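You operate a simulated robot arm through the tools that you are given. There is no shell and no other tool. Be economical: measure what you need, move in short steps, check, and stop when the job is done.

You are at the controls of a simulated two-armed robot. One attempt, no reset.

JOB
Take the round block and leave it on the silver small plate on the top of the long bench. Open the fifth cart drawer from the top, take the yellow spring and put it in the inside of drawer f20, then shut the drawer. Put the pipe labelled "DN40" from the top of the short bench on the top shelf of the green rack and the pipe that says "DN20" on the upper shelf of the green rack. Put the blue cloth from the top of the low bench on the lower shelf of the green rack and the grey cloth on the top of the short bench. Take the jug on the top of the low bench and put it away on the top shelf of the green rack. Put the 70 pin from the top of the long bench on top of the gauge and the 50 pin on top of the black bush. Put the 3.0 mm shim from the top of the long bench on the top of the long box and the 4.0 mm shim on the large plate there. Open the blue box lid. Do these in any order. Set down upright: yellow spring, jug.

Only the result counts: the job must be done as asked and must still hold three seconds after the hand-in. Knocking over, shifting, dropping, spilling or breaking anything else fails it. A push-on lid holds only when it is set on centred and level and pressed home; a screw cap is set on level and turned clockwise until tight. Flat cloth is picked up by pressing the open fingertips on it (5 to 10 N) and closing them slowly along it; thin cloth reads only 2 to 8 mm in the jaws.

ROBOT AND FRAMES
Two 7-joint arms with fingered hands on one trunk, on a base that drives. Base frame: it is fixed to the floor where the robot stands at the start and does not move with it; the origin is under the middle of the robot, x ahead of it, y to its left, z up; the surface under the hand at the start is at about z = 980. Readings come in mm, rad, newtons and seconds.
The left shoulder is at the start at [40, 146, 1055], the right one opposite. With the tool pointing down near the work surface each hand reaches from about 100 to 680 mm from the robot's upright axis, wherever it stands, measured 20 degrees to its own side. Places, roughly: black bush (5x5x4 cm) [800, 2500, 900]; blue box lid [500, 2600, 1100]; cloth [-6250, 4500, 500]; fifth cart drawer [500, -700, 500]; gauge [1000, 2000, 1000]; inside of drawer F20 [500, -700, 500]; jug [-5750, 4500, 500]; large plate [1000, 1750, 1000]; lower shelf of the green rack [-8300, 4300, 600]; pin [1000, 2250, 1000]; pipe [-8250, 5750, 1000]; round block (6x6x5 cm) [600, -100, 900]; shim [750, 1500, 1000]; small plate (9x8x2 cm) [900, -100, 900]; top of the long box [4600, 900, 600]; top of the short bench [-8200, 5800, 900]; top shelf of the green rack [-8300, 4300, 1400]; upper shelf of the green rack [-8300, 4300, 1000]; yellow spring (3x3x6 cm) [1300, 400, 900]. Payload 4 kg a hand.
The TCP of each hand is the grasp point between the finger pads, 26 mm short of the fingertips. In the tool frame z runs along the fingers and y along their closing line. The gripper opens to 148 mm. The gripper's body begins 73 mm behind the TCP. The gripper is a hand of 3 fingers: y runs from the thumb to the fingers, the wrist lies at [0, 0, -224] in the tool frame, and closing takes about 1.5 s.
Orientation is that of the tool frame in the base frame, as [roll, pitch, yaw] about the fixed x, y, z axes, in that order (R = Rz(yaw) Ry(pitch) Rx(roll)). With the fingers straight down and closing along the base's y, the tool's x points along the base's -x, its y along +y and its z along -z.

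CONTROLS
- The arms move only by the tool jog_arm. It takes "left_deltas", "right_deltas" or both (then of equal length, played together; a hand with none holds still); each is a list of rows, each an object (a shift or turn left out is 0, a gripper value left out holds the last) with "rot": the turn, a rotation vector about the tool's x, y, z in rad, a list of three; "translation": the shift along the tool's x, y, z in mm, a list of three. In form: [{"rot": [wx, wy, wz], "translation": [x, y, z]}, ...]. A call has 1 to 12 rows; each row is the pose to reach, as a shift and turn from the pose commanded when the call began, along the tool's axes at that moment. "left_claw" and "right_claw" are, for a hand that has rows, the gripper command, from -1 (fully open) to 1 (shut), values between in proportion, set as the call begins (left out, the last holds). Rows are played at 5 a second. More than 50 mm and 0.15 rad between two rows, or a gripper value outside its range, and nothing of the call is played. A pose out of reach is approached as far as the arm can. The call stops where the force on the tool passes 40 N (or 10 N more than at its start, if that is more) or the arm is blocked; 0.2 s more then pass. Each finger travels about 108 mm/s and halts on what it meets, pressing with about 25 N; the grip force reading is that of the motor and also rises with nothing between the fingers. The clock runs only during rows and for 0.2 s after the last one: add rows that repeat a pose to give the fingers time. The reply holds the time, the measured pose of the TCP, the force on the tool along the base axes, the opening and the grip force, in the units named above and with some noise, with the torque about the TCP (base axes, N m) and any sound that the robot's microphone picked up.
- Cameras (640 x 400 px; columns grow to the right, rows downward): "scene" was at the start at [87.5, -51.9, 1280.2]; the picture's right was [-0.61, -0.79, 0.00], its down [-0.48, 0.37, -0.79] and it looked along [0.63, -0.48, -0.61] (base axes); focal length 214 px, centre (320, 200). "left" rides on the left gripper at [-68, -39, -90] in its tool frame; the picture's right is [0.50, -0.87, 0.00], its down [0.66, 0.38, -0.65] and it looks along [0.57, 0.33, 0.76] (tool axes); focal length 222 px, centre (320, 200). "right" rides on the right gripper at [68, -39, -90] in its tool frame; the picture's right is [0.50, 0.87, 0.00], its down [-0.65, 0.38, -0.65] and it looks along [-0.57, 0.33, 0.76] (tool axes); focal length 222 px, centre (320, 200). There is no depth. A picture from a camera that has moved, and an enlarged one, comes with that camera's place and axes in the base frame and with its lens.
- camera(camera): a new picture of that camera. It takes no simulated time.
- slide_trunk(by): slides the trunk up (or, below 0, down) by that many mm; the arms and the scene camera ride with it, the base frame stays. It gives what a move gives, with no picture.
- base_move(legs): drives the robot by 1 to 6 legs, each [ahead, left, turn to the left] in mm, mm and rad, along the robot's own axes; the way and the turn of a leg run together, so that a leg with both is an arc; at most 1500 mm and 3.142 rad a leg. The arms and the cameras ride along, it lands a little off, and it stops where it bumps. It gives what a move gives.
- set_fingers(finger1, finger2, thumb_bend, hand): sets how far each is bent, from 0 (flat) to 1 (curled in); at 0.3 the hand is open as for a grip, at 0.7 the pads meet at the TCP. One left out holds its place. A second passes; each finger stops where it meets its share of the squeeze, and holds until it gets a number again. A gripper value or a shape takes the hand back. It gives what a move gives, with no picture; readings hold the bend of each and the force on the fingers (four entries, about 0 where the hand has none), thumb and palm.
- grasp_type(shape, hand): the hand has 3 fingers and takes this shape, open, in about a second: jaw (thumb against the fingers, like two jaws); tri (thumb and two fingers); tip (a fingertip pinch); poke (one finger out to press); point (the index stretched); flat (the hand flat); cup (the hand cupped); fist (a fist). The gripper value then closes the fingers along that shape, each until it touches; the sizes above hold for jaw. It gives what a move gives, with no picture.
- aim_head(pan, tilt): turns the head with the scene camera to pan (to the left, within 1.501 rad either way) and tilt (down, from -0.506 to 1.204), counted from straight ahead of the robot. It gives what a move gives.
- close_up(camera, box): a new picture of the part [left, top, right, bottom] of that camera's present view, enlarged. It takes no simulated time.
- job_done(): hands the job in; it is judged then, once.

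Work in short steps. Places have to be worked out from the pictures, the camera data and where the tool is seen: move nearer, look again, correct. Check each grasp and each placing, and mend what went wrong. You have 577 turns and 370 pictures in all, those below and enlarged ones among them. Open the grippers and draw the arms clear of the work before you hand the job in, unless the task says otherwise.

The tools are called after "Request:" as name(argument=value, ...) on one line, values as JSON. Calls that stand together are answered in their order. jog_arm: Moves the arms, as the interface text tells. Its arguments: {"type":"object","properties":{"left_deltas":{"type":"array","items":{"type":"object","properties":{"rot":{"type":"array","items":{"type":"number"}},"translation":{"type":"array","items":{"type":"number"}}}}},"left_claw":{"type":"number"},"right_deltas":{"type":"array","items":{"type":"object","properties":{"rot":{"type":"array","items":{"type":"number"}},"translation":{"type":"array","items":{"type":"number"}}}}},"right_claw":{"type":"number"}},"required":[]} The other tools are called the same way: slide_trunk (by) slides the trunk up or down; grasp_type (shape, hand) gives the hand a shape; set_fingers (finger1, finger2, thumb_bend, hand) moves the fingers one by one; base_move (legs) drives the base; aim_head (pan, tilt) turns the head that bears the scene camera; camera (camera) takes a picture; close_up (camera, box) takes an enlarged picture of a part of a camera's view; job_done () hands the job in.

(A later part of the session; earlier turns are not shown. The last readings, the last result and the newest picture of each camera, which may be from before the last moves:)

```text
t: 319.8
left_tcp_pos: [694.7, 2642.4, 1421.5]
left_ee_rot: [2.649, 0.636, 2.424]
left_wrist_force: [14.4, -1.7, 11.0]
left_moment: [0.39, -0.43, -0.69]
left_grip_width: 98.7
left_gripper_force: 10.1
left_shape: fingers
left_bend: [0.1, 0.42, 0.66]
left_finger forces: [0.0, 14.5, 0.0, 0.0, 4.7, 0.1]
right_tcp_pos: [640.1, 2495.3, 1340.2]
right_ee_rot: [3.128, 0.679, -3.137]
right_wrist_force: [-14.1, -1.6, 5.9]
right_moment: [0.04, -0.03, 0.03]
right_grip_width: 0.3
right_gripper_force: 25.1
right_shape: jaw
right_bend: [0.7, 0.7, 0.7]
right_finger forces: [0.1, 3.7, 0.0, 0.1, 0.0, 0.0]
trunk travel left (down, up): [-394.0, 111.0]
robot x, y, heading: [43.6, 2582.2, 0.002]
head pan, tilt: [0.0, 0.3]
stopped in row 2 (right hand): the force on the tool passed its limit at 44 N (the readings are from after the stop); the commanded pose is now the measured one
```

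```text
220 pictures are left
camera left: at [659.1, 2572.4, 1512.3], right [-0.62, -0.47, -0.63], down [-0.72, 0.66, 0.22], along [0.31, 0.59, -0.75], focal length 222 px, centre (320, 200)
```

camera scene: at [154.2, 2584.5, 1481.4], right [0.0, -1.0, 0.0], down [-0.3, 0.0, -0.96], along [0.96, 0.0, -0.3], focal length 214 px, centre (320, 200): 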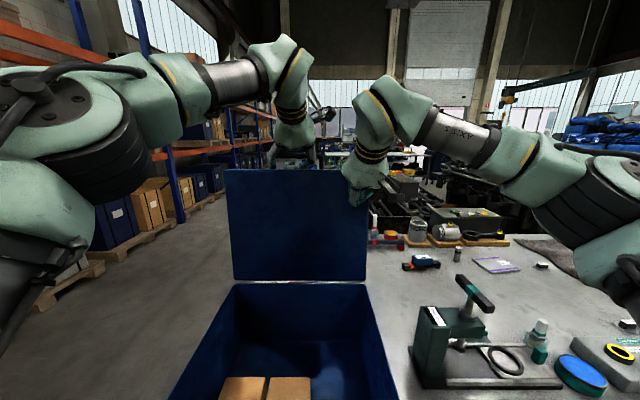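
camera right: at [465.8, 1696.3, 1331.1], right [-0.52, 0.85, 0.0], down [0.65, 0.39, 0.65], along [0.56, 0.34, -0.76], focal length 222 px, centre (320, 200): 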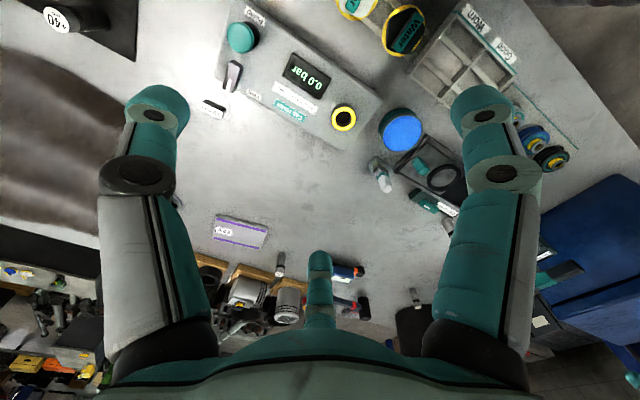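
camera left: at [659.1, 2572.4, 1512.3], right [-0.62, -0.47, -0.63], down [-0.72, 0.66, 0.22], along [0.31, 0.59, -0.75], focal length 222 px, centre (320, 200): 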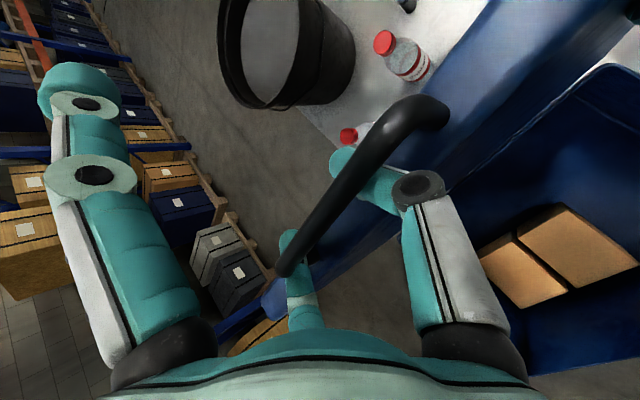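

Open finger 2 fully and withdraw along the thumb's distal direction (−x, −y, slightly up).

Request:
set_fingers(hand="left", finger2=0.0)

Request:
jog_arm(left_deltas=[{"translation": [0, -2.5, -4.2]}, {"translation": [-0.5, -5.1, -8.5]}, {"translation": [-0.7, -7.6, -12.8]}, {"translation": [-1, -10.2, -17]}, {"translation": [-1.5, -15.3, -25.5]}, {"translation": [-2, -20.4, -34]}])

Request:
camera(camera="left")

```text
t: 320.8
left_tcp_pos: [692.8, 2641.3, 1422.4]
left_ee_rot: [2.655, 0.631, 2.426]
left_wrist_force: [20.7, -4.0, 14.8]
left_moment: [0.17, -0.56, -0.78]
left_grip_width: 97.1
left_gripper_force: 14.0
left_shape: fingers
left_bend: [0.1, 0.42, 0.66]
left_finger forces: [0.1, 15.9, 0.0, 0.1, 11.2, 0.0]
right_tcp_pos: [639.6, 2495.0, 1339.1]
right_ee_rot: [3.13, 0.682, -3.133]
right_wrist_force: [-19.8, -0.5, 4.5]
right_moment: [0.01, 0.09, 0.12]
right_grip_width: 0.0
right_gripper_force: 24.5
right_shape: jaw
right_bend: [0.7, 0.7, 0.7]
right_finger forces: [0.1, 5.7, 0.0, 0.0, 0.0, 0.0]
trunk travel left (down, up): [-394.0, 111.0]
robot x, y, heading: [43.3, 2583.5, 0.001]
head pan, tilt: [0.0, 0.3]
```

```text
t: 321.2
left_tcp_pos: [694.4, 2641.5, 1422.5]
left_ee_rot: [2.645, 0.634, 2.421]
left_wrist_force: [13.3, -1.0, 9.4]
left_moment: [0.37, -0.38, -0.8]
left_grip_width: 99.1
left_gripper_force: 8.3
left_shape: fingers
left_bend: [0.1, 0.42, 0.65]
left_finger forces: [0.0, 15.2, 0.0, 0.0, 2.7, 0.1]
right_tcp_pos: [639.1, 2494.6, 1340.5]
right_ee_rot: [3.127, 0.673, -3.139]
right_wrist_force: [-12.7, -1.8, 5.2]
right_moment: [0.03, -0.09, 0.06]
right_grip_width: 0.2
right_gripper_force: 24.3
right_shape: jaw
right_bend: [0.7, 0.7, 0.7]
right_finger forces: [0.0, 7.1, 0.0, 0.0, 0.0, 0.0]
trunk travel left (down, up): [-394.0, 111.0]
robot x, y, heading: [42.5, 2584.8, 0.001]
head pan, tilt: [0.0, 0.3]
stopped in row 2 (right hand): the force on the tool passed its limit at 43 N (the readings are from after the stop); the commanded pose is now the measured one
```

```text
219 pictures are left
camera left: at [657.2, 2571.0, 1512.7], right [-0.62, -0.47, -0.63], down [-0.72, 0.66, 0.22], along [0.31, 0.59, -0.75], focal length 222 px, centre (320, 200)
```

left: 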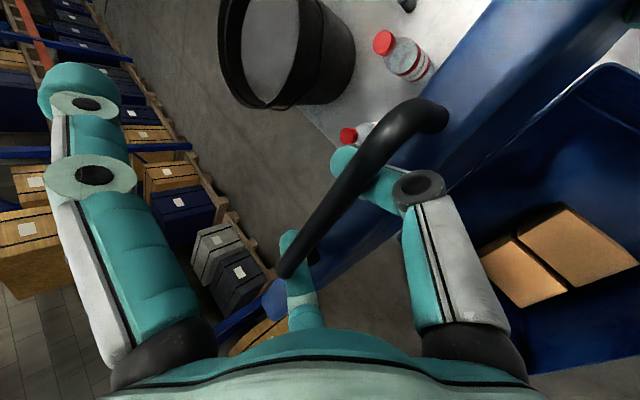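

Both thumb and finger 2 are through the loop. Set them so the distal links are parallel to the tool axis (~0.46) and retract along the axis.

Request:
set_fingers(hand="left", finger2=0.46, thumb_bend=0.48)

Request:
jog_arm(left_deltas=[{"translation": [0, 0, -4]}, {"translation": [0, 0, -8]}, {"translation": [0, 0, -12]}, {"translation": [0, 0, -18]}, {"translation": [0, 0, -26]}])

Request:
camera(camera="left")

```text
t: 322.2
left_tcp_pos: [692.1, 2645.5, 1426.4]
left_ee_rot: [2.64, 0.64, 2.423]
left_wrist_force: [17.4, 9.3, 31.4]
left_moment: [0.27, -0.66, 0.12]
left_grip_width: 103.6
left_gripper_force: 19.2
left_shape: fingers
left_bend: [0.1, 0.47, 0.59]
left_finger forces: [0.1, 11.3, 0.0, 0.1, 26.8, 0.0]
right_tcp_pos: [638.0, 2497.2, 1340.5]
right_ee_rot: [3.13, 0.673, -3.137]
right_wrist_force: [-14.1, -3.8, -3.3]
right_moment: [-0.02, 0.15, -0.03]
right_grip_width: 0.1
right_gripper_force: 24.7
right_shape: jaw
right_bend: [0.7, 0.7, 0.7]
right_finger forces: [0.1, 7.4, 0.1, 0.1, 0.1, 0.1]
trunk travel left (down, up): [-394.0, 111.0]
robot x, y, heading: [40.0, 2586.9, 0.005]
head pan, tilt: [0.0, 0.3]
```

```text
t: 322.9
left_tcp_pos: [690.7, 2649.0, 1430.5]
left_ee_rot: [2.632, 0.642, 2.424]
left_wrist_force: [16.3, 6.0, 14.3]
left_moment: [-0.33, -0.89, -0.08]
left_grip_width: 108.8
left_gripper_force: 21.1
left_shape: fingers
left_bend: [0.1, 0.48, 0.56]
left_finger forces: [0.0, 20.8, 0.0, 0.1, 20.5, 0.0]
right_tcp_pos: [636.4, 2498.3, 1341.1]
right_ee_rot: [3.124, 0.665, -3.137]
right_wrist_force: [-15.1, -4.4, 4.7]
right_moment: [0.06, -0.16, 0.07]
right_grip_width: 0.1
right_gripper_force: 25.1
right_shape: jaw
right_bend: [0.7, 0.7, 0.7]
right_finger forces: [0.0, 12.9, 0.0, 0.1, 0.0, 0.1]
trunk travel left (down, up): [-394.0, 111.0]
robot x, y, heading: [39.6, 2586.6, 0.001]
head pan, tilt: [0.0, 0.3]
stopped in row 3 (right hand): the force on the tool passed its limit at 43 N (the readings are from after the stop); the commanded pose is now the measured one
```

```text
218 pictures are left
camera left: at [655.0, 2577.6, 1519.8], right [-0.61, -0.47, -0.64], down [-0.73, 0.65, 0.21], along [0.32, 0.59, -0.74], focal length 222 px, centre (320, 200)
```

left: 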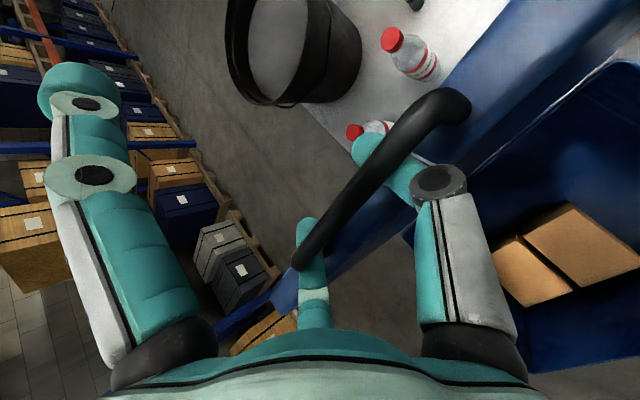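

Progressing. Repeat.

Request:
jog_arm(left_deltas=[{"translation": [0, 0, -5]}, {"translation": [0, 0, -10]}, {"translation": [0, 0, -15]}, {"translation": [0, 0, -22]}, {"translation": [0, 0, -30]}])

Request:
jog_arm(left_deltas=[{"translation": [0, 0, -5]}, {"translation": [0, 0, -10]}, {"translation": [0, 0, -15]}, {"translation": [0, 0, -22]}, {"translation": [0, 0, -30]}])

Request:
camera(camera="left")

```text
t: 323.5
left_tcp_pos: [689.6, 2649.1, 1433.3]
left_ee_rot: [2.627, 0.639, 2.421]
left_wrist_force: [13.1, 3.4, 9.4]
left_moment: [-0.21, -0.93, 0.13]
left_grip_width: 110.0
left_gripper_force: 21.7
left_shape: fingers
left_bend: [0.1, 0.48, 0.55]
left_finger forces: [0.0, 24.5, 0.0, 0.0, 19.2, 0.1]
right_tcp_pos: [636.1, 2498.0, 1340.8]
right_ee_rot: [3.12, 0.66, -3.139]
right_wrist_force: [-11.7, -3.3, 4.5]
right_moment: [0.07, -0.17, 0.07]
right_grip_width: 0.0
right_gripper_force: 25.0
right_shape: jaw
right_bend: [0.7, 0.7, 0.7]
right_finger forces: [0.0, 12.1, 0.0, 0.1, 0.1, 0.0]
trunk travel left (down, up): [-394.0, 111.0]
robot x, y, heading: [38.8, 2583.6, 0.003]
head pan, tilt: [0.0, 0.3]
stopped in row 2 (right hand): the force on the tool passed its limit at 45 N (the readings are from after the stop); the commanded pose is now the measured one
```

```text
t: 324.1
left_tcp_pos: [688.2, 2651.2, 1433.8]
left_ee_rot: [2.626, 0.633, 2.423]
left_wrist_force: [11.7, 3.1, 4.0]
left_moment: [-0.2, -1.11, 0.34]
left_grip_width: 110.9
left_gripper_force: 29.1
left_shape: fingers
left_bend: [0.1, 0.48, 0.54]
left_finger forces: [0.0, 34.0, 0.0, 0.0, 24.3, 0.1]
right_tcp_pos: [634.2, 2497.6, 1340.5]
right_ee_rot: [3.119, 0.654, 3.141]
right_wrist_force: [-9.3, -2.6, 3.1]
right_moment: [0.05, -0.13, 0.07]
right_grip_width: 0.0
right_gripper_force: 25.1
right_shape: jaw
right_bend: [0.7, 0.7, 0.7]
right_finger forces: [0.1, 9.5, 0.1, 0.0, 0.0, 0.0]
trunk travel left (down, up): [-394.0, 111.0]
robot x, y, heading: [41.3, 2583.2, 0.002]
head pan, tilt: [0.0, 0.3]
stopped in row 2 (right hand): the force on the tool passed its limit at 44 N (the readings are from after the stop); the commanded pose is now the measured one
```

```text
217 pictures are left
camera left: at [651.7, 2578.2, 1522.5], right [-0.61, -0.47, -0.64], down [-0.73, 0.65, 0.22], along [0.31, 0.6, -0.74], focal length 222 px, centre (320, 200)
```

left: 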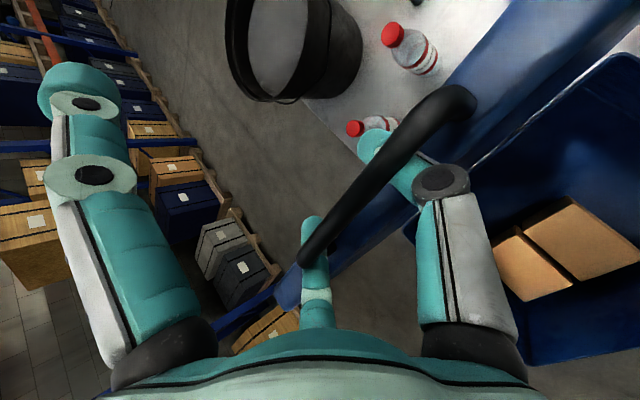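

The digits pass the loop at a slant. Pitch the hand up ~0.3 rad to align with the opening, then retract.

Request:
jog_arm(left_deltas=[{"rot": [-0.04, -0.064, 0]}, {"rot": [-0.08, -0.127, 0]}, {"rot": [-0.12, -0.19, 0]}, {"rot": [-0.16, -0.255, 0]}])

Request:
camera(camera="left")

```text
t: 325.1
left_tcp_pos: [684.2, 2650.1, 1433.1]
left_ee_rot: [2.329, 0.833, 2.211]
left_wrist_force: [2.6, 2.4, 9.6]
left_moment: [-0.01, -0.2, 0.08]
left_grip_width: 114.3
left_gripper_force: 4.7
left_shape: fingers
left_bend: [0.1, 0.47, 0.52]
left_finger forces: [0.0, 2.1, 0.0, 0.0, 7.3, 0.1]
right_tcp_pos: [631.8, 2499.7, 1341.1]
right_ee_rot: [3.119, 0.655, -3.138]
right_wrist_force: [0.3, 0.5, 1.0]
right_moment: [0.01, -0.01, 0.0]
right_grip_width: 0.1
right_gripper_force: 24.9
right_shape: jaw
right_bend: [0.7, 0.7, 0.7]
right_finger forces: [0.1, 0.1, 0.0, 0.0, 0.0, 0.1]
trunk travel left (down, up): [-394.0, 111.0]
robot x, y, heading: [41.6, 2582.9, 0.0]
head pan, tilt: [0.0, 0.3]
```

```text
216 pictures are left
camera left: at [623.6, 2577.2, 1506.8], right [-0.4, -0.46, -0.79], down [-0.76, 0.65, 0.0], along [0.52, 0.6, -0.61], focal length 222 px, centre (320, 200)
```

left: 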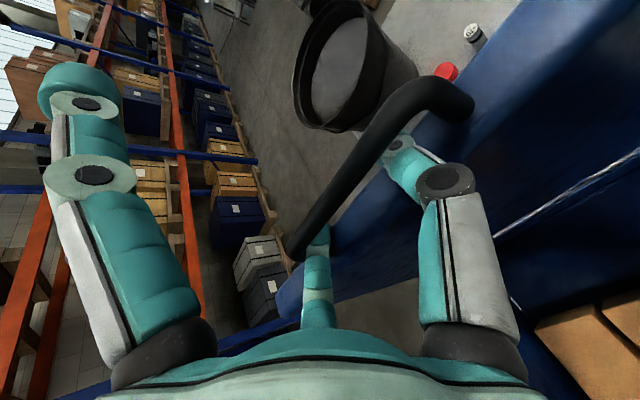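

Forces are low now. Retract along the axis.

Request:
jog_arm(left_deltas=[{"translation": [0, 0, -6]}, {"translation": [0, 0, -12]}, {"translation": [0, 0, -18]}, {"translation": [0, 0, -26]}, {"translation": [0, 0, -36]}])

Request:
camera(camera="left")

```text
t: 326.2
left_tcp_pos: [652.6, 2647.1, 1449.1]
left_ee_rot: [2.33, 0.832, 2.215]
left_wrist_force: [0.1, -0.8, 0.4]
left_moment: [0.02, 0.0, 0.0]
left_grip_width: 121.5
left_gripper_force: 0.0
left_shape: fingers
left_bend: [0.1, 0.46, 0.48]
left_finger forces: [0.0, 0.0, 0.0, 0.1, 0.0, 0.1]
right_tcp_pos: [632.7, 2498.4, 1340.9]
right_ee_rot: [3.12, 0.652, -3.141]
right_wrist_force: [-0.5, 0.3, 0.6]
right_moment: [0.0, 0.04, -0.02]
right_grip_width: 0.0
right_gripper_force: 25.5
right_shape: jaw
right_bend: [0.7, 0.7, 0.7]
right_finger forces: [0.0, 0.0, 0.1, 0.0, 0.0, 0.0]
trunk travel left (down, up): [-394.0, 111.0]
robot x, y, heading: [39.5, 2582.6, -0.0]
head pan, tilt: [0.0, 0.3]
```

```text
215 pictures are left
camera left: at [591.8, 2575.0, 1523.2], right [-0.4, -0.46, -0.79], down [-0.76, 0.65, 0.0], along [0.52, 0.6, -0.61], focal length 222 px, centre (320, 200)
```

left: 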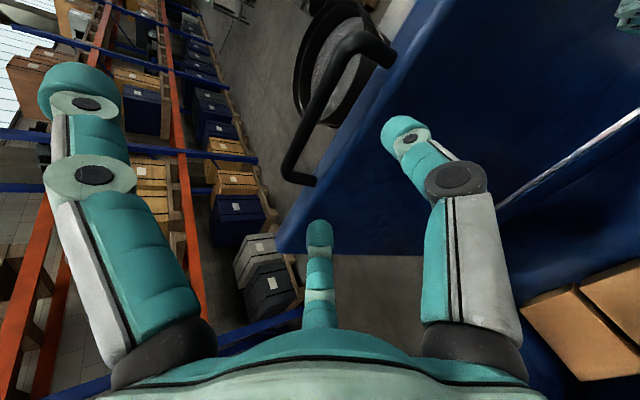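

Free. Retract both hands away from the lid.

Request:
jog_arm(left_deltas=[{"translation": [0, 0, -40]}, {"translation": [0, 0, -80]}, {"translation": [0, 0, -120]}, {"translation": [0, 0, -160]}], right_deltas=[{"translation": [25, 0, -22]}, {"translation": [50, 0, -44]}, {"translation": [75, 0, -66]}, {"translation": [100, 0, -88]}])

Request:
aim_head(pan=0.0, tilt=0.4)

Request:
camera(camera="scene")

```text
t: 327.2
left_tcp_pos: [507.0, 2641.8, 1526.7]
left_ee_rot: [2.327, 0.83, 2.213]
left_wrist_force: [-1.2, 0.4, -0.7]
left_moment: [-0.03, -0.03, 0.01]
left_grip_width: 121.7
left_gripper_force: 0.0
left_shape: fingers
left_bend: [0.1, 0.46, 0.48]
left_finger forces: [0.1, 0.0, 0.0, 0.0, 0.0, 0.0]
right_tcp_pos: [497.1, 2494.5, 1350.3]
right_ee_rot: [3.117, 0.657, 3.141]
right_wrist_force: [-0.2, 0.5, -0.4]
right_moment: [0.0, -0.02, 0.01]
right_grip_width: 0.2
right_gripper_force: 25.0
right_shape: jaw
right_bend: [0.7, 0.7, 0.7]
right_finger forces: [0.0, 0.0, 0.1, 0.1, 0.0, 0.0]
trunk travel left (down, up): [-394.0, 111.0]
robot x, y, heading: [40.0, 2580.6, -0.004]
head pan, tilt: [0.0, 0.3]
```

```text
t: 327.9
left_tcp_pos: [511.5, 2642.4, 1524.4]
left_ee_rot: [2.329, 0.829, 2.213]
left_wrist_force: [0.2, 0.1, -0.1]
left_moment: [0.0, 0.02, 0.02]
left_grip_width: 121.4
left_gripper_force: 0.0
left_shape: fingers
left_bend: [0.1, 0.46, 0.48]
left_finger forces: [0.0, 0.0, 0.1, 0.0, 0.0, 0.0]
right_tcp_pos: [499.1, 2495.6, 1350.3]
right_ee_rot: [3.118, 0.653, 3.141]
right_wrist_force: [-0.3, -0.2, 0.1]
right_moment: [-0.01, 0.01, 0.0]
right_grip_width: 0.0
right_gripper_force: 25.2
right_shape: jaw
right_bend: [0.7, 0.7, 0.7]
right_finger forces: [0.0, 0.0, 0.0, 0.0, 0.1, 0.0]
trunk travel left (down, up): [-394.0, 111.0]
robot x, y, heading: [38.9, 2584.1, 0.001]
head pan, tilt: [0.0, 0.4]
```

```text
214 pictures are left
camera scene: at [151.4, 2584.9, 1472.2], right [0.0, -1.0, 0.0], down [-0.39, 0.0, -0.92], along [0.92, 0.0, -0.39], focal length 214 px, centre (320, 200)
```

scene: 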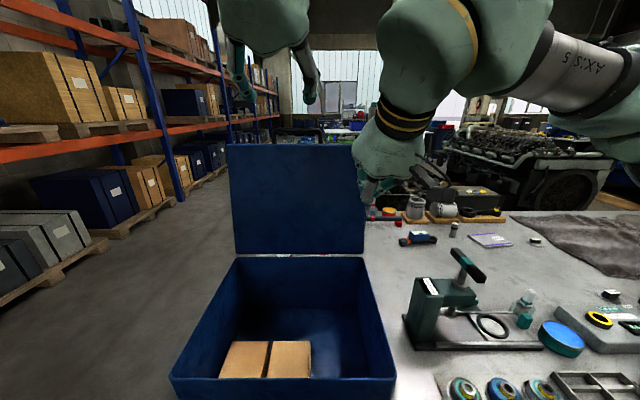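

The lid stands open. Back off and restore both arms to tool-down.

Request:
base_move(legs=[[-330, 0, 0]])

Request:
jog_arm(left_deltas=[{"rot": [0, 0, -0.13]}, {"rot": [0, 0, -0.26]}, {"rot": [0, 0, -0.39]}, {"rot": [0, 0, -0.52]}, {"rot": [0, 0, -0.52]}], right_deltas=[{"rot": [0, 0.14, 0]}, {"rot": [0, 0.28, 0]}, {"rot": [0, 0.42, 0]}, {"rot": [0, 0.56, 0]}, {"rot": [0, 0.655, 0]}], left_claw=-1, right_claw=-1)

Request:
jog_arm(left_deltas=[{"rot": [0, 0.14, 0]}, {"rot": [0, 0.28, 0]}, {"rot": [0, 0.42, 0]}, {"rot": [0, 0.56, 0]}, {"rot": [0, 0.7, 0]}, {"rot": [0, 0.84, 0]}, {"rot": [0, 0.98, 0]}, {"rot": [0, 1.05, 0]}])

```text
t: 330.1
left_tcp_pos: [181.0, 2646.3, 1522.9]
left_ee_rot: [2.332, 0.83, 2.224]
left_wrist_force: [0.4, 0.7, -0.3]
left_moment: [0.01, -0.02, 0.0]
left_grip_width: 121.2
left_gripper_force: 0.0
left_shape: fingers
left_bend: [0.1, 0.46, 0.48]
left_finger forces: [0.0, 0.0, 0.1, 0.1, 0.0, 0.0]
right_tcp_pos: [170.2, 2498.0, 1348.3]
right_ee_rot: [3.119, 0.652, -3.132]
right_wrist_force: [0.3, 0.0, -0.1]
right_moment: [0.01, -0.02, 0.02]
right_grip_width: 0.0
right_gripper_force: 25.3
right_shape: jaw
right_bend: [0.7, 0.7, 0.7]
right_finger forces: [0.0, 0.0, 0.1, 0.0, 0.0, 0.1]
trunk travel left (down, up): [-394.0, 111.0]
robot x, y, heading: [-291.7, 2582.7, 0.006]
head pan, tilt: [0.0, 0.4]
```

```text
t: 331.3
left_tcp_pos: [179.0, 2645.5, 1524.9]
left_ee_rot: [3.021, 1.084, 3.047]
left_wrist_force: [-1.2, -0.7, 0.2]
left_moment: [-0.01, 0.02, 0.0]
left_grip_width: 148.2
left_gripper_force: 0.1
left_shape: jaw
left_bend: [0.3, 0.3, 0.3]
left_finger forces: [0.0, 0.0, 0.0, 0.1, 0.0, 0.0]
right_tcp_pos: [168.5, 2499.2, 1349.1]
right_ee_rot: [3.122, -0.006, -3.119]
right_wrist_force: [-0.4, -0.4, -0.4]
right_moment: [0.02, 0.01, 0.03]
right_grip_width: 148.0
right_gripper_force: 0.1
right_shape: jaw
right_bend: [0.3, 0.3, 0.3]
right_finger forces: [0.0, 0.1, 0.0, 0.0, 0.0, 0.0]
trunk travel left (down, up): [-394.0, 111.0]
robot x, y, heading: [-292.4, 2582.7, 0.009]
head pan, tilt: [0.0, 0.4]
```

```text
t: 333.1
left_tcp_pos: [117.4, 2649.5, 1485.3]
left_ee_rot: [3.083, 0.038, -3.134]
left_wrist_force: [0.8, 0.7, 0.6]
left_moment: [0.0, 0.0, 0.0]
left_grip_width: 147.9
left_gripper_force: 0.0
left_shape: jaw
left_bend: [0.3, 0.3, 0.3]
left_finger forces: [0.0, 0.1, 0.2, 0.0, 0.1, 0.0]
left hand out of reach, approached as far as the arm can: row 6, 7, 8
right_tcp_pos: [167.8, 2496.8, 1349.4]
right_ee_rot: [3.123, -0.003, -3.119]
right_wrist_force: [-0.7, -0.1, -0.2]
right_moment: [0.02, 0.02, -0.02]
right_grip_width: 147.7
right_gripper_force: 0.1
right_shape: jaw
right_bend: [0.3, 0.3, 0.3]
right_finger forces: [0.0, 0.0, 0.1, 0.0, 0.0, 0.1]
trunk travel left (down, up): [-394.0, 111.0]
robot x, y, heading: [-291.3, 2584.5, 0.007]
head pan, tilt: [0.0, 0.4]
```

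Request:
jog_arm(left_deltas=[{"translation": [-15, 15, 40], "rot": [0.058, 0.038, 0]}, {"translation": [-32, 30, 80], "rot": [0.058, 0.038, 0]}, {"translation": [-50, 45, 120], "rot": [0.058, 0.038, 0]}, {"translation": [-66, 60, 160], "rot": [0.058, 0.038, 0]}, {"translation": [-83, 75, 195], "rot": [0.058, 0.038, 0]}, {"translation": [-100, 90, 230], "rot": [0.058, 0.038, 0]}, {"translation": [-100, 90, 230], "rot": [0.058, 0.038, 0]}], right_deltas=[{"translation": [-15, -38, 15], "rot": [0.018, 0, 0]}, {"translation": [-32, -76, 30], "rot": [0.018, 0, 0]}, {"translation": [-50, -114, 45], "rot": [0.018, 0, 0]}, {"translation": [-66, -152, 60], "rot": [0.018, 0, 0]}, {"translation": [-83, -190, 75], "rot": [0.018, 0, 0]}, {"translation": [-100, -230, 90], "rot": [0.018, 0, 0]}, {"translation": [-100, -230, 90], "rot": [0.018, 0, 0]}])

Request:
base_move(legs=[[0, -880, 0]])

Request:
base_move(legs=[[250, 0, 0]])

Request:
aim_head(pan=0.0, tilt=0.75)

Request:
camera(camera="scene")

```text
t: 334.7
left_tcp_pos: [221.0, 2752.7, 1264.2]
left_ee_rot: [3.14, -0.001, -3.133]
left_wrist_force: [0.0, 0.3, 0.0]
left_moment: [0.01, -0.03, 0.0]
left_grip_width: 148.1
left_gripper_force: 0.0
left_shape: jaw
left_bend: [0.3, 0.3, 0.3]
left_finger forces: [0.0, 0.1, 0.1, 0.1, 0.1, 0.1]
right_tcp_pos: [272.3, 2271.0, 1256.3]
right_ee_rot: [-3.14, -0.003, -3.119]
right_wrist_force: [1.0, 0.4, 0.1]
right_moment: [0.0, 0.01, 0.03]
right_grip_width: 147.7
right_gripper_force: 0.0
right_shape: jaw
right_bend: [0.3, 0.3, 0.3]
right_finger forces: [0.0, 0.0, 0.1, 0.1, 0.1, 0.0]
trunk travel left (down, up): [-394.0, 111.0]
robot x, y, heading: [-296.6, 2582.2, 0.009]
head pan, tilt: [0.0, 0.4]
```

```text
t: 339.3
left_tcp_pos: [232.2, 1886.0, 1265.0]
left_ee_rot: [3.141, -0.001, -3.121]
left_wrist_force: [-0.3, 0.4, 1.1]
left_moment: [-0.01, 0.02, 0.02]
left_grip_width: 148.0
left_gripper_force: 0.0
left_shape: jaw
left_bend: [0.3, 0.3, 0.3]
left_finger forces: [0.0, 0.0, 0.0, 0.0, 0.0, 0.1]
right_tcp_pos: [287.3, 1406.1, 1257.2]
right_ee_rot: [3.141, -0.002, -3.105]
right_wrist_force: [-0.3, 0.5, 0.3]
right_moment: [0.02, 0.0, 0.05]
right_grip_width: 148.0
right_gripper_force: 0.0
right_shape: jaw
right_bend: [0.3, 0.3, 0.3]
right_finger forces: [0.0, 0.1, 0.0, 0.0, 0.0, 0.0]
trunk travel left (down, up): [-394.0, 111.0]
robot x, y, heading: [-282.2, 1713.7, 0.023]
head pan, tilt: [0.0, 0.4]
```

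```text
t: 341.1
left_tcp_pos: [478.6, 1888.3, 1265.0]
left_ee_rot: [-3.141, 0.002, -3.123]
left_wrist_force: [-1.0, 0.4, 0.3]
left_moment: [0.0, 0.0, 0.0]
left_grip_width: 148.1
left_gripper_force: 0.1
left_shape: jaw
left_bend: [0.3, 0.3, 0.3]
left_finger forces: [0.1, 0.0, 0.0, 0.0, 0.1, 0.0]
right_tcp_pos: [533.3, 1408.4, 1258.3]
right_ee_rot: [-3.141, 0.002, -3.111]
right_wrist_force: [0.1, -0.5, 0.2]
right_moment: [0.01, -0.04, -0.02]
right_grip_width: 148.0
right_gripper_force: 0.1
right_shape: jaw
right_bend: [0.3, 0.3, 0.3]
right_finger forces: [0.1, 0.0, 0.0, 0.1, 0.0, 0.0]
trunk travel left (down, up): [-394.0, 111.0]
robot x, y, heading: [-31.1, 1716.8, 0.015]
head pan, tilt: [0.0, 0.4]
```

```text
t: 342.0
left_tcp_pos: [481.1, 1887.9, 1263.4]
left_ee_rot: [-3.14, -0.003, -3.123]
left_wrist_force: [-0.7, 0.5, -0.4]
left_moment: [0.01, -0.02, 0.02]
left_grip_width: 148.0
left_gripper_force: 0.2
left_shape: jaw
left_bend: [0.3, 0.3, 0.3]
left_finger forces: [0.0, 0.0, 0.1, 0.0, 0.0, 0.0]
right_tcp_pos: [535.8, 1408.9, 1256.7]
right_ee_rot: [3.14, -0.002, -3.111]
right_wrist_force: [0.2, -0.5, -0.4]
right_moment: [0.0, 0.02, 0.02]
right_grip_width: 147.9
right_gripper_force: 0.0
right_shape: jaw
right_bend: [0.3, 0.3, 0.3]
right_finger forces: [0.1, 0.0, 0.1, 0.0, 0.1, 0.0]
trunk travel left (down, up): [-394.0, 111.0]
robot x, y, heading: [-31.2, 1714.0, 0.011]
head pan, tilt: [0.0, 0.75]
```

```text
213 pictures are left
camera scene: at [70.7, 1718.2, 1441.0], right [0.02, -1.0, 0.0], down [-0.68, -0.01, -0.73], along [0.73, 0.01, -0.68], focal length 214 px, centre (320, 200)
```

scene: 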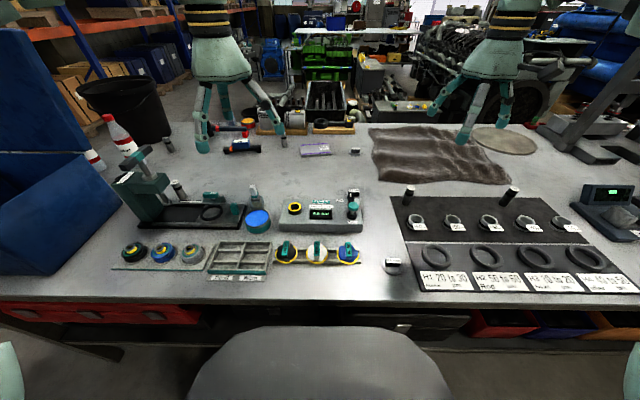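

Request:
close_up(camera="scene", box=[60, 90, 200, 200])

Request:
close_up(camera="scene", box=[330, 170, 430, 290])

```text
3.64 times, centred on (130, 145) of scene
camera zoom: at [70.7, 1718.2, 1441.0], right [0.02, -1.0, 0.0], down [-0.68, -0.01, -0.73], along [0.73, 0.01, -0.68], focal length 780 px, centre (1011, 400)
```

zoom: 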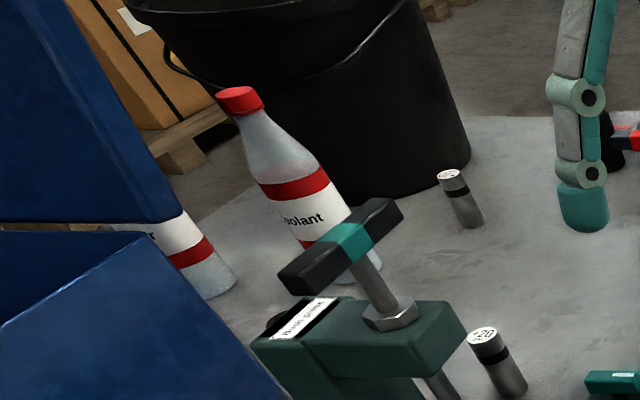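

```text
3.33 times, centred on (380, 230) of scene
camera zoom: at [70.7, 1718.2, 1441.0], right [0.02, -1.0, 0.0], down [-0.68, -0.01, -0.73], along [0.73, 0.01, -0.68], focal length 715 px, centre (120, 100)
```

zoom: 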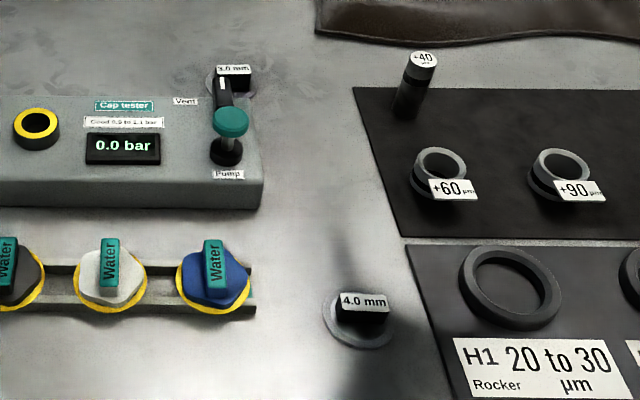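

Bottles are fine. 4.0 mm shim at ≈(395,1515); 3.0 mm at ≈(692,1594) just behind the cap tester. Drive in and bring the right hand over the 3.0 shim while turning it so it closes across the knob.

Request:
base_move(legs=[[105, 20, -0.011]])

Request:
jog_arm(right_deltas=[{"translation": [0, 15, 0], "rot": [0, 0, -0.14]}, {"translation": [0, 30, 0], "rot": [0, 0, -0.28]}, {"translation": [0, 45, 0], "rot": [0, 0, -0.42]}, {"translation": [0, 60, 0], "rot": [0, 0, -0.56]}, {"translation": [0, 75, 0], "rot": [0, 0, -0.7]}, {"translation": [0, 90, 0], "rot": [0, 0, -0.84]}, {"translation": [0, 105, 0], "rot": [0, 0, -0.98]}, {"translation": [0, 120, 0], "rot": [0, 0, -1.12]}, {"translation": [0, 135, 0], "rot": [0, 0, -1.26]}, {"translation": [0, 145, 0], "rot": [0, 0, -1.4]}, {"translation": [0, 150, 0], "rot": [0, 0, -1.54]}, {"translation": [0, 150, 0], "rot": [0, 0, -1.54]}])

Request:
camera(camera="right")

Request:
camera(camera="scene")

```text
t: 343.1
left_tcp_pos: [582.4, 1904.1, 1266.0]
left_ee_rot: [3.141, 0.0, -3.137]
left_wrist_force: [-0.7, 0.4, 0.5]
left_moment: [0.01, 0.01, 0.03]
left_grip_width: 148.0
left_gripper_force: 0.0
left_shape: jaw
left_bend: [0.3, 0.3, 0.3]
left_finger forces: [0.0, 0.0, 0.1, 0.0, 0.0, 0.1]
right_tcp_pos: [630.3, 1421.8, 1258.7]
right_ee_rot: [3.141, 0.001, -3.123]
right_wrist_force: [0.6, 0.6, 0.5]
right_moment: [0.0, -0.02, 0.01]
right_grip_width: 147.9
right_gripper_force: 0.1
right_shape: jaw
right_bend: [0.3, 0.3, 0.3]
right_finger forces: [0.0, 0.0, 0.1, 0.0, 0.0, 0.0]
trunk travel left (down, up): [-394.0, 111.0]
robot x, y, heading: [69.1, 1736.6, 0.005]
head pan, tilt: [0.0, 0.75]
```

```text
t: 345.8
left_tcp_pos: [583.8, 1903.5, 1264.7]
left_ee_rot: [3.141, 0.0, -3.136]
left_wrist_force: [-0.9, 0.3, -0.1]
left_moment: [-0.02, 0.01, -0.03]
left_grip_width: 147.9
left_gripper_force: 0.0
left_shape: jaw
left_bend: [0.3, 0.3, 0.3]
left_finger forces: [0.1, 0.0, 0.0, 0.0, 0.0, 0.1]
right_tcp_pos: [629.7, 1572.4, 1255.9]
right_ee_rot: [-3.141, 0.001, -1.581]
right_wrist_force: [0.0, -0.3, 0.1]
right_moment: [0.01, -0.01, 0.01]
right_grip_width: 147.8
right_gripper_force: 0.0
right_shape: jaw
right_bend: [0.3, 0.3, 0.3]
right_finger forces: [0.0, 0.0, 0.0, 0.0, 0.1, 0.0]
trunk travel left (down, up): [-394.0, 111.0]
robot x, y, heading: [65.8, 1736.1, 0.004]
head pan, tilt: [0.0, 0.75]
```

```text
210 pictures are left
camera right: at [667.9, 1505.7, 1345.7], right [-0.87, -0.49, 0.0], down [-0.37, 0.66, 0.65], along [-0.32, 0.57, -0.76], focal length 222 px, centre (320, 200)
```

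right: 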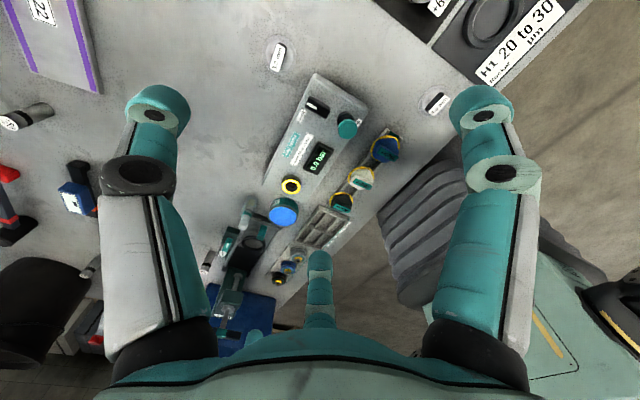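

```text
209 pictures are left
camera scene: at [171.7, 1738.1, 1441.0], right [0.0, -1.0, 0.0], down [-0.68, 0.0, -0.73], along [0.73, 0.0, -0.68], focal length 214 px, centre (320, 200)
```

scene: 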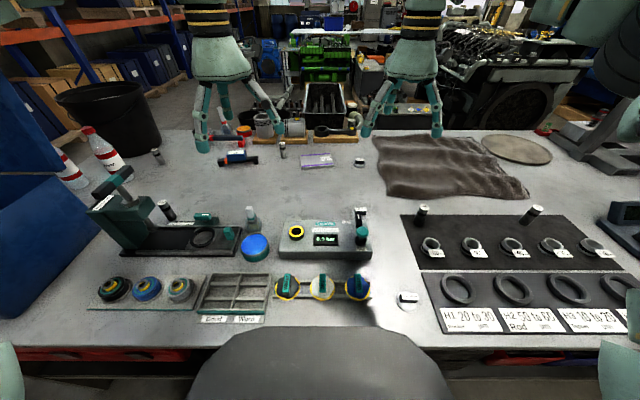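

Request:
close_up(camera="right", box=[240, 20, 400, 150])

```text
3.08 times, centred on (320, 85) of right
camera zoom: at [667.9, 1505.7, 1345.7], right [-0.87, -0.49, 0.0], down [-0.37, 0.66, 0.65], along [-0.32, 0.57, -0.76], focal length 684 px, centre (320, 554)
```

zoom: 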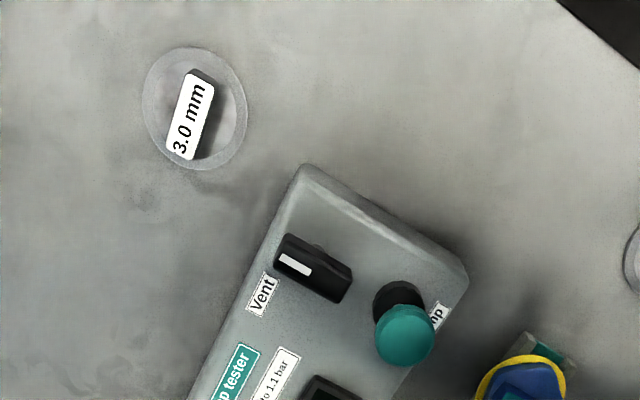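

Knob centre (698,1594), long axis along y – good for this hand orientation. Move above and descend to z 960.

Request:
jog_arm(right_deltas=[{"translation": [-11, -34, 30]}, {"translation": [-22.7, -68, 75]}, {"translation": [-22.7, -68, 120]}, {"translation": [-22.7, -68, 165]}, {"translation": [-22.7, -68, 210]}, {"translation": [-22.7, -68, 255]}, {"translation": [-22.7, -68, 290]}, {"translation": [-22.7, -68, 290]}], right_claw=0.2)

Request:
camera(camera="right")

Request:
close_up(camera="scene", box=[300, 110, 460, 270])

```text
refused: row 2 steps farther than a row can; nothing moved
```

```text
207 pictures are left
camera right: at [667.9, 1505.7, 1345.7], right [-0.87, -0.49, 0.0], down [-0.37, 0.66, 0.65], along [-0.32, 0.57, -0.76], focal length 222 px, centre (320, 200)
```

right: 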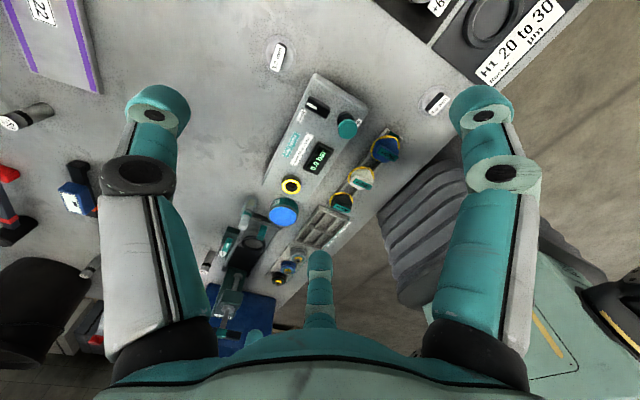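

```text
2.50 times, centred on (380, 190) of scene
camera zoom: at [171.7, 1738.1, 1441.0], right [0.0, -1.0, 0.0], down [-0.68, 0.0, -0.73], along [0.73, 0.0, -0.68], focal length 536 px, centre (170, 225)
```

zoom: 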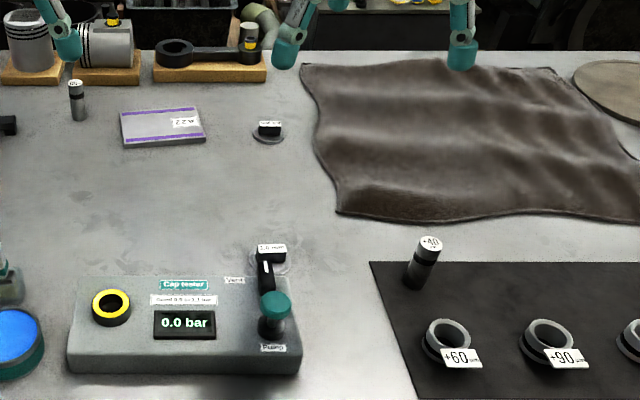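

Request:
jog_arm(right_deltas=[{"translation": [-8, -24, 20]}, {"translation": [-15, -46, 55]}, {"translation": [-22.7, -68, 95]}, {"translation": [-22.7, -68, 140]}, {"translation": [-22.7, -68, 185]}, {"translation": [-22.7, -68, 230]}, {"translation": [-22.7, -68, 270]}, {"translation": [-22.7, -68, 290]}, {"translation": [-22.7, -68, 290]}], right_claw=0.2)

Request:
camera(camera="right")

Request:
close_up(camera="scene", box=[320, 130, 440, 250])

```text
t: 347.8
left_tcp_pos: [583.6, 1903.8, 1266.2]
left_ee_rot: [-3.141, -0.001, -3.136]
left_wrist_force: [-0.3, 0.5, -0.7]
left_moment: [-0.02, 0.0, 0.03]
left_grip_width: 148.0
left_gripper_force: 0.1
left_shape: jaw
left_bend: [0.3, 0.3, 0.3]
left_finger forces: [0.1, 0.0, 0.0, 0.0, 0.0, 0.1]
right_tcp_pos: [699.4, 1596.6, 966.5]
right_ee_rot: [3.141, 0.001, -1.584]
right_wrist_force: [-0.3, 0.3, 0.0]
right_moment: [0.01, -0.03, -0.01]
right_grip_width: 60.0
right_gripper_force: 0.0
right_shape: jaw
right_bend: [0.77, 0.77, 0.7]
right_finger forces: [0.0, 0.0, 0.0, 0.1, 0.0, 0.0]
trunk travel left (down, up): [-394.0, 111.0]
robot x, y, heading: [70.4, 1738.1, 0.004]
head pan, tilt: [0.0, 0.75]
```

```text
205 pictures are left
camera right: at [737.3, 1528.2, 1056.8], right [-0.87, -0.49, 0.0], down [-0.37, 0.66, 0.65], along [-0.32, 0.57, -0.76], focal length 222 px, centre (320, 200)
```

right: 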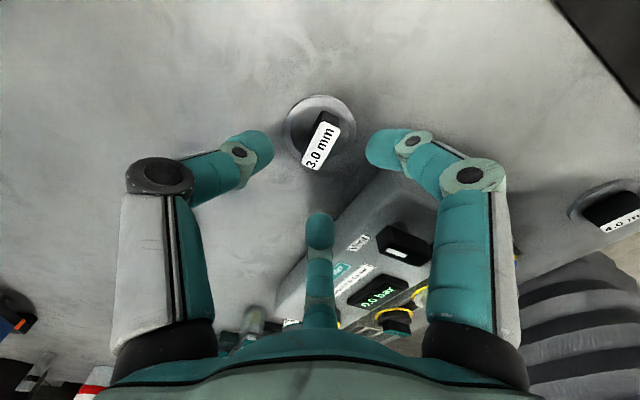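

```text
3.33 times, centred on (380, 190) of scene
camera zoom: at [171.5, 1738.3, 1441.0], right [0.0, -1.0, 0.0], down [-0.68, 0.0, -0.73], along [0.73, 0.0, -0.68], focal length 715 px, centre (120, 233)
```

zoom: 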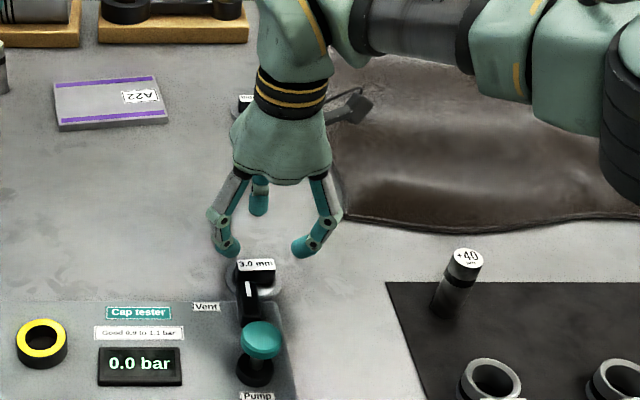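

Aligned. Descend to TCP ≈917 carefully and close.

Request:
jog_arm(right_deltas=[{"translation": [1.5, 0, 20]}, {"translation": [1.5, 0, 35]}, {"translation": [1.5, 0, 44]}, {"translation": [1.5, 0, 49]}])

Request:
jog_arm(right_deltas=[{"translation": [0, 0, 0]}, {"translation": [0, 0, 0]}, {"translation": [0, 0, 0]}, {"translation": [0, 0, 0]}, {"translation": [0, 0, 0]}], right_claw=1)

Request:
camera(camera="right")

```text
t: 348.8
left_tcp_pos: [585.0, 1903.9, 1265.5]
left_ee_rot: [-3.141, 0.001, -3.137]
left_wrist_force: [-0.7, -0.2, -0.6]
left_moment: [-0.04, -0.01, 0.03]
left_grip_width: 148.0
left_gripper_force: 0.0
left_shape: jaw
left_bend: [0.3, 0.3, 0.3]
left_finger forces: [0.0, 0.0, 0.0, 0.0, 0.0, 0.1]
right_tcp_pos: [699.1, 1594.2, 917.1]
right_ee_rot: [3.141, 0.0, -1.581]
right_wrist_force: [0.2, -0.3, -0.5]
right_moment: [0.02, 0.03, 0.0]
right_grip_width: 59.3
right_gripper_force: 0.2
right_shape: jaw
right_bend: [0.77, 0.77, 0.7]
right_finger forces: [0.1, 0.1, 0.1, 0.0, 0.0, 0.1]
trunk travel left (down, up): [-394.0, 111.0]
robot x, y, heading: [71.1, 1735.1, 0.012]
head pan, tilt: [0.0, 0.75]
```

```text
t: 349.9
left_tcp_pos: [584.6, 1905.0, 1265.8]
left_ee_rot: [-3.14, 0.0, -3.136]
left_wrist_force: [0.8, 0.6, 0.7]
left_moment: [-0.01, 0.01, 0.03]
left_grip_width: 148.2
left_gripper_force: 0.1
left_shape: jaw
left_bend: [0.3, 0.3, 0.3]
left_finger forces: [0.0, 0.0, 0.0, 0.0, 0.0, 0.1]
right_tcp_pos: [698.0, 1592.8, 917.2]
right_ee_rot: [3.142, -0.001, -1.581]
right_wrist_force: [-0.2, 0.8, -0.2]
right_moment: [0.02, -0.07, 0.04]
right_grip_width: 17.6
right_gripper_force: 25.1
right_shape: jaw
right_bend: [0.74, 0.75, 0.7]
right_finger forces: [22.8, 0.0, 0.1, 0.0, 24.9, 0.1]
trunk travel left (down, up): [-394.0, 111.0]
robot x, y, heading: [68.0, 1737.5, 0.007]
head pan, tilt: [0.0, 0.75]
```

```text
203 pictures are left
camera right: at [736.2, 1526.4, 1006.9], right [-0.87, -0.49, 0.0], down [-0.37, 0.66, 0.65], along [-0.32, 0.57, -0.76], focal length 222 px, centre (320, 200)
```

right: 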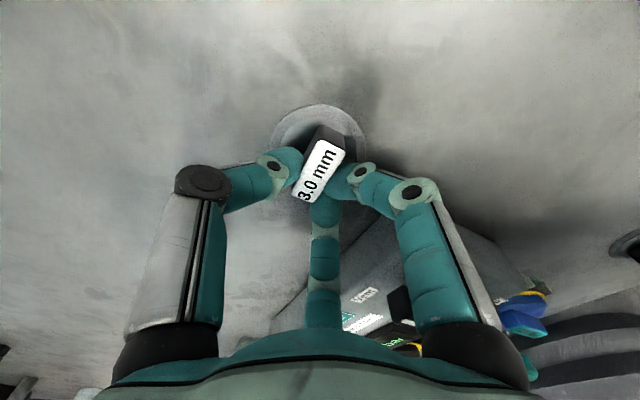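

Gripped by thumb and one finger. Lift a little and check.

Request:
jog_arm(right_deltas=[{"translation": [0, 0, -20]}, {"translation": [0, 0, -40]}, {"translation": [0, 0, -70]}, {"translation": [0, 0, -100]}, {"translation": [0, 0, -140]}, {"translation": [0, 0, -180]}])

Request:
camera(camera="right")

Request:
close_up(camera="scene", box=[320, 80, 460, 200])

```text
t: 351.4
left_tcp_pos: [583.8, 1903.8, 1264.3]
left_ee_rot: [3.142, 0.001, -3.137]
left_wrist_force: [-0.5, 0.9, -0.6]
left_moment: [-0.01, 0.02, 0.02]
left_grip_width: 148.2
left_gripper_force: 0.0
left_shape: jaw
left_bend: [0.3, 0.3, 0.3]
left_finger forces: [0.0, 0.0, 0.0, 0.0, 0.0, 0.1]
right_tcp_pos: [697.1, 1593.5, 1097.6]
right_ee_rot: [-3.141, 0.001, -1.582]
right_wrist_force: [0.2, -0.6, -1.1]
right_moment: [0.03, 0.01, -0.02]
right_grip_width: 17.5
right_gripper_force: 24.8
right_shape: jaw
right_bend: [0.74, 0.75, 0.7]
right_finger forces: [0.0, 0.0, 0.0, 0.0, 24.4, 0.1]
trunk travel left (down, up): [-394.0, 111.0]
robot x, y, heading: [68.2, 1735.5, 0.009]
head pan, tilt: [0.0, 0.75]
```

```text
202 pictures are left
camera right: at [735.7, 1525.9, 1187.0], right [-0.87, -0.49, 0.0], down [-0.37, 0.66, 0.65], along [-0.32, 0.57, -0.76], focal length 222 px, centre (320, 200)
```

right: 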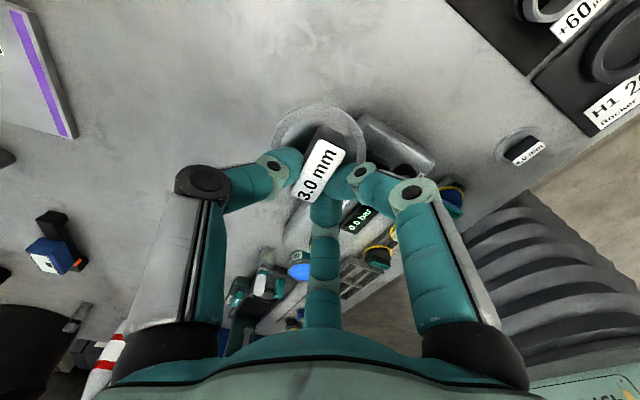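

```text
3.33 times, centred on (390, 140) of scene
camera zoom: at [171.0, 1738.9, 1441.1], right [0.0, -1.0, 0.0], down [-0.68, 0.0, -0.73], along [0.73, 0.0, -0.68], focal length 715 px, centre (87, 400)
```

zoom: 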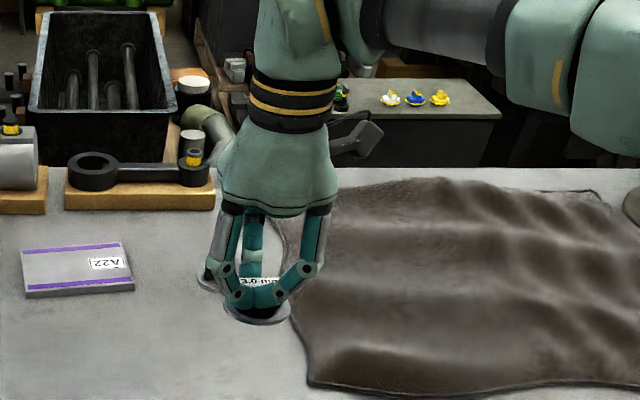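

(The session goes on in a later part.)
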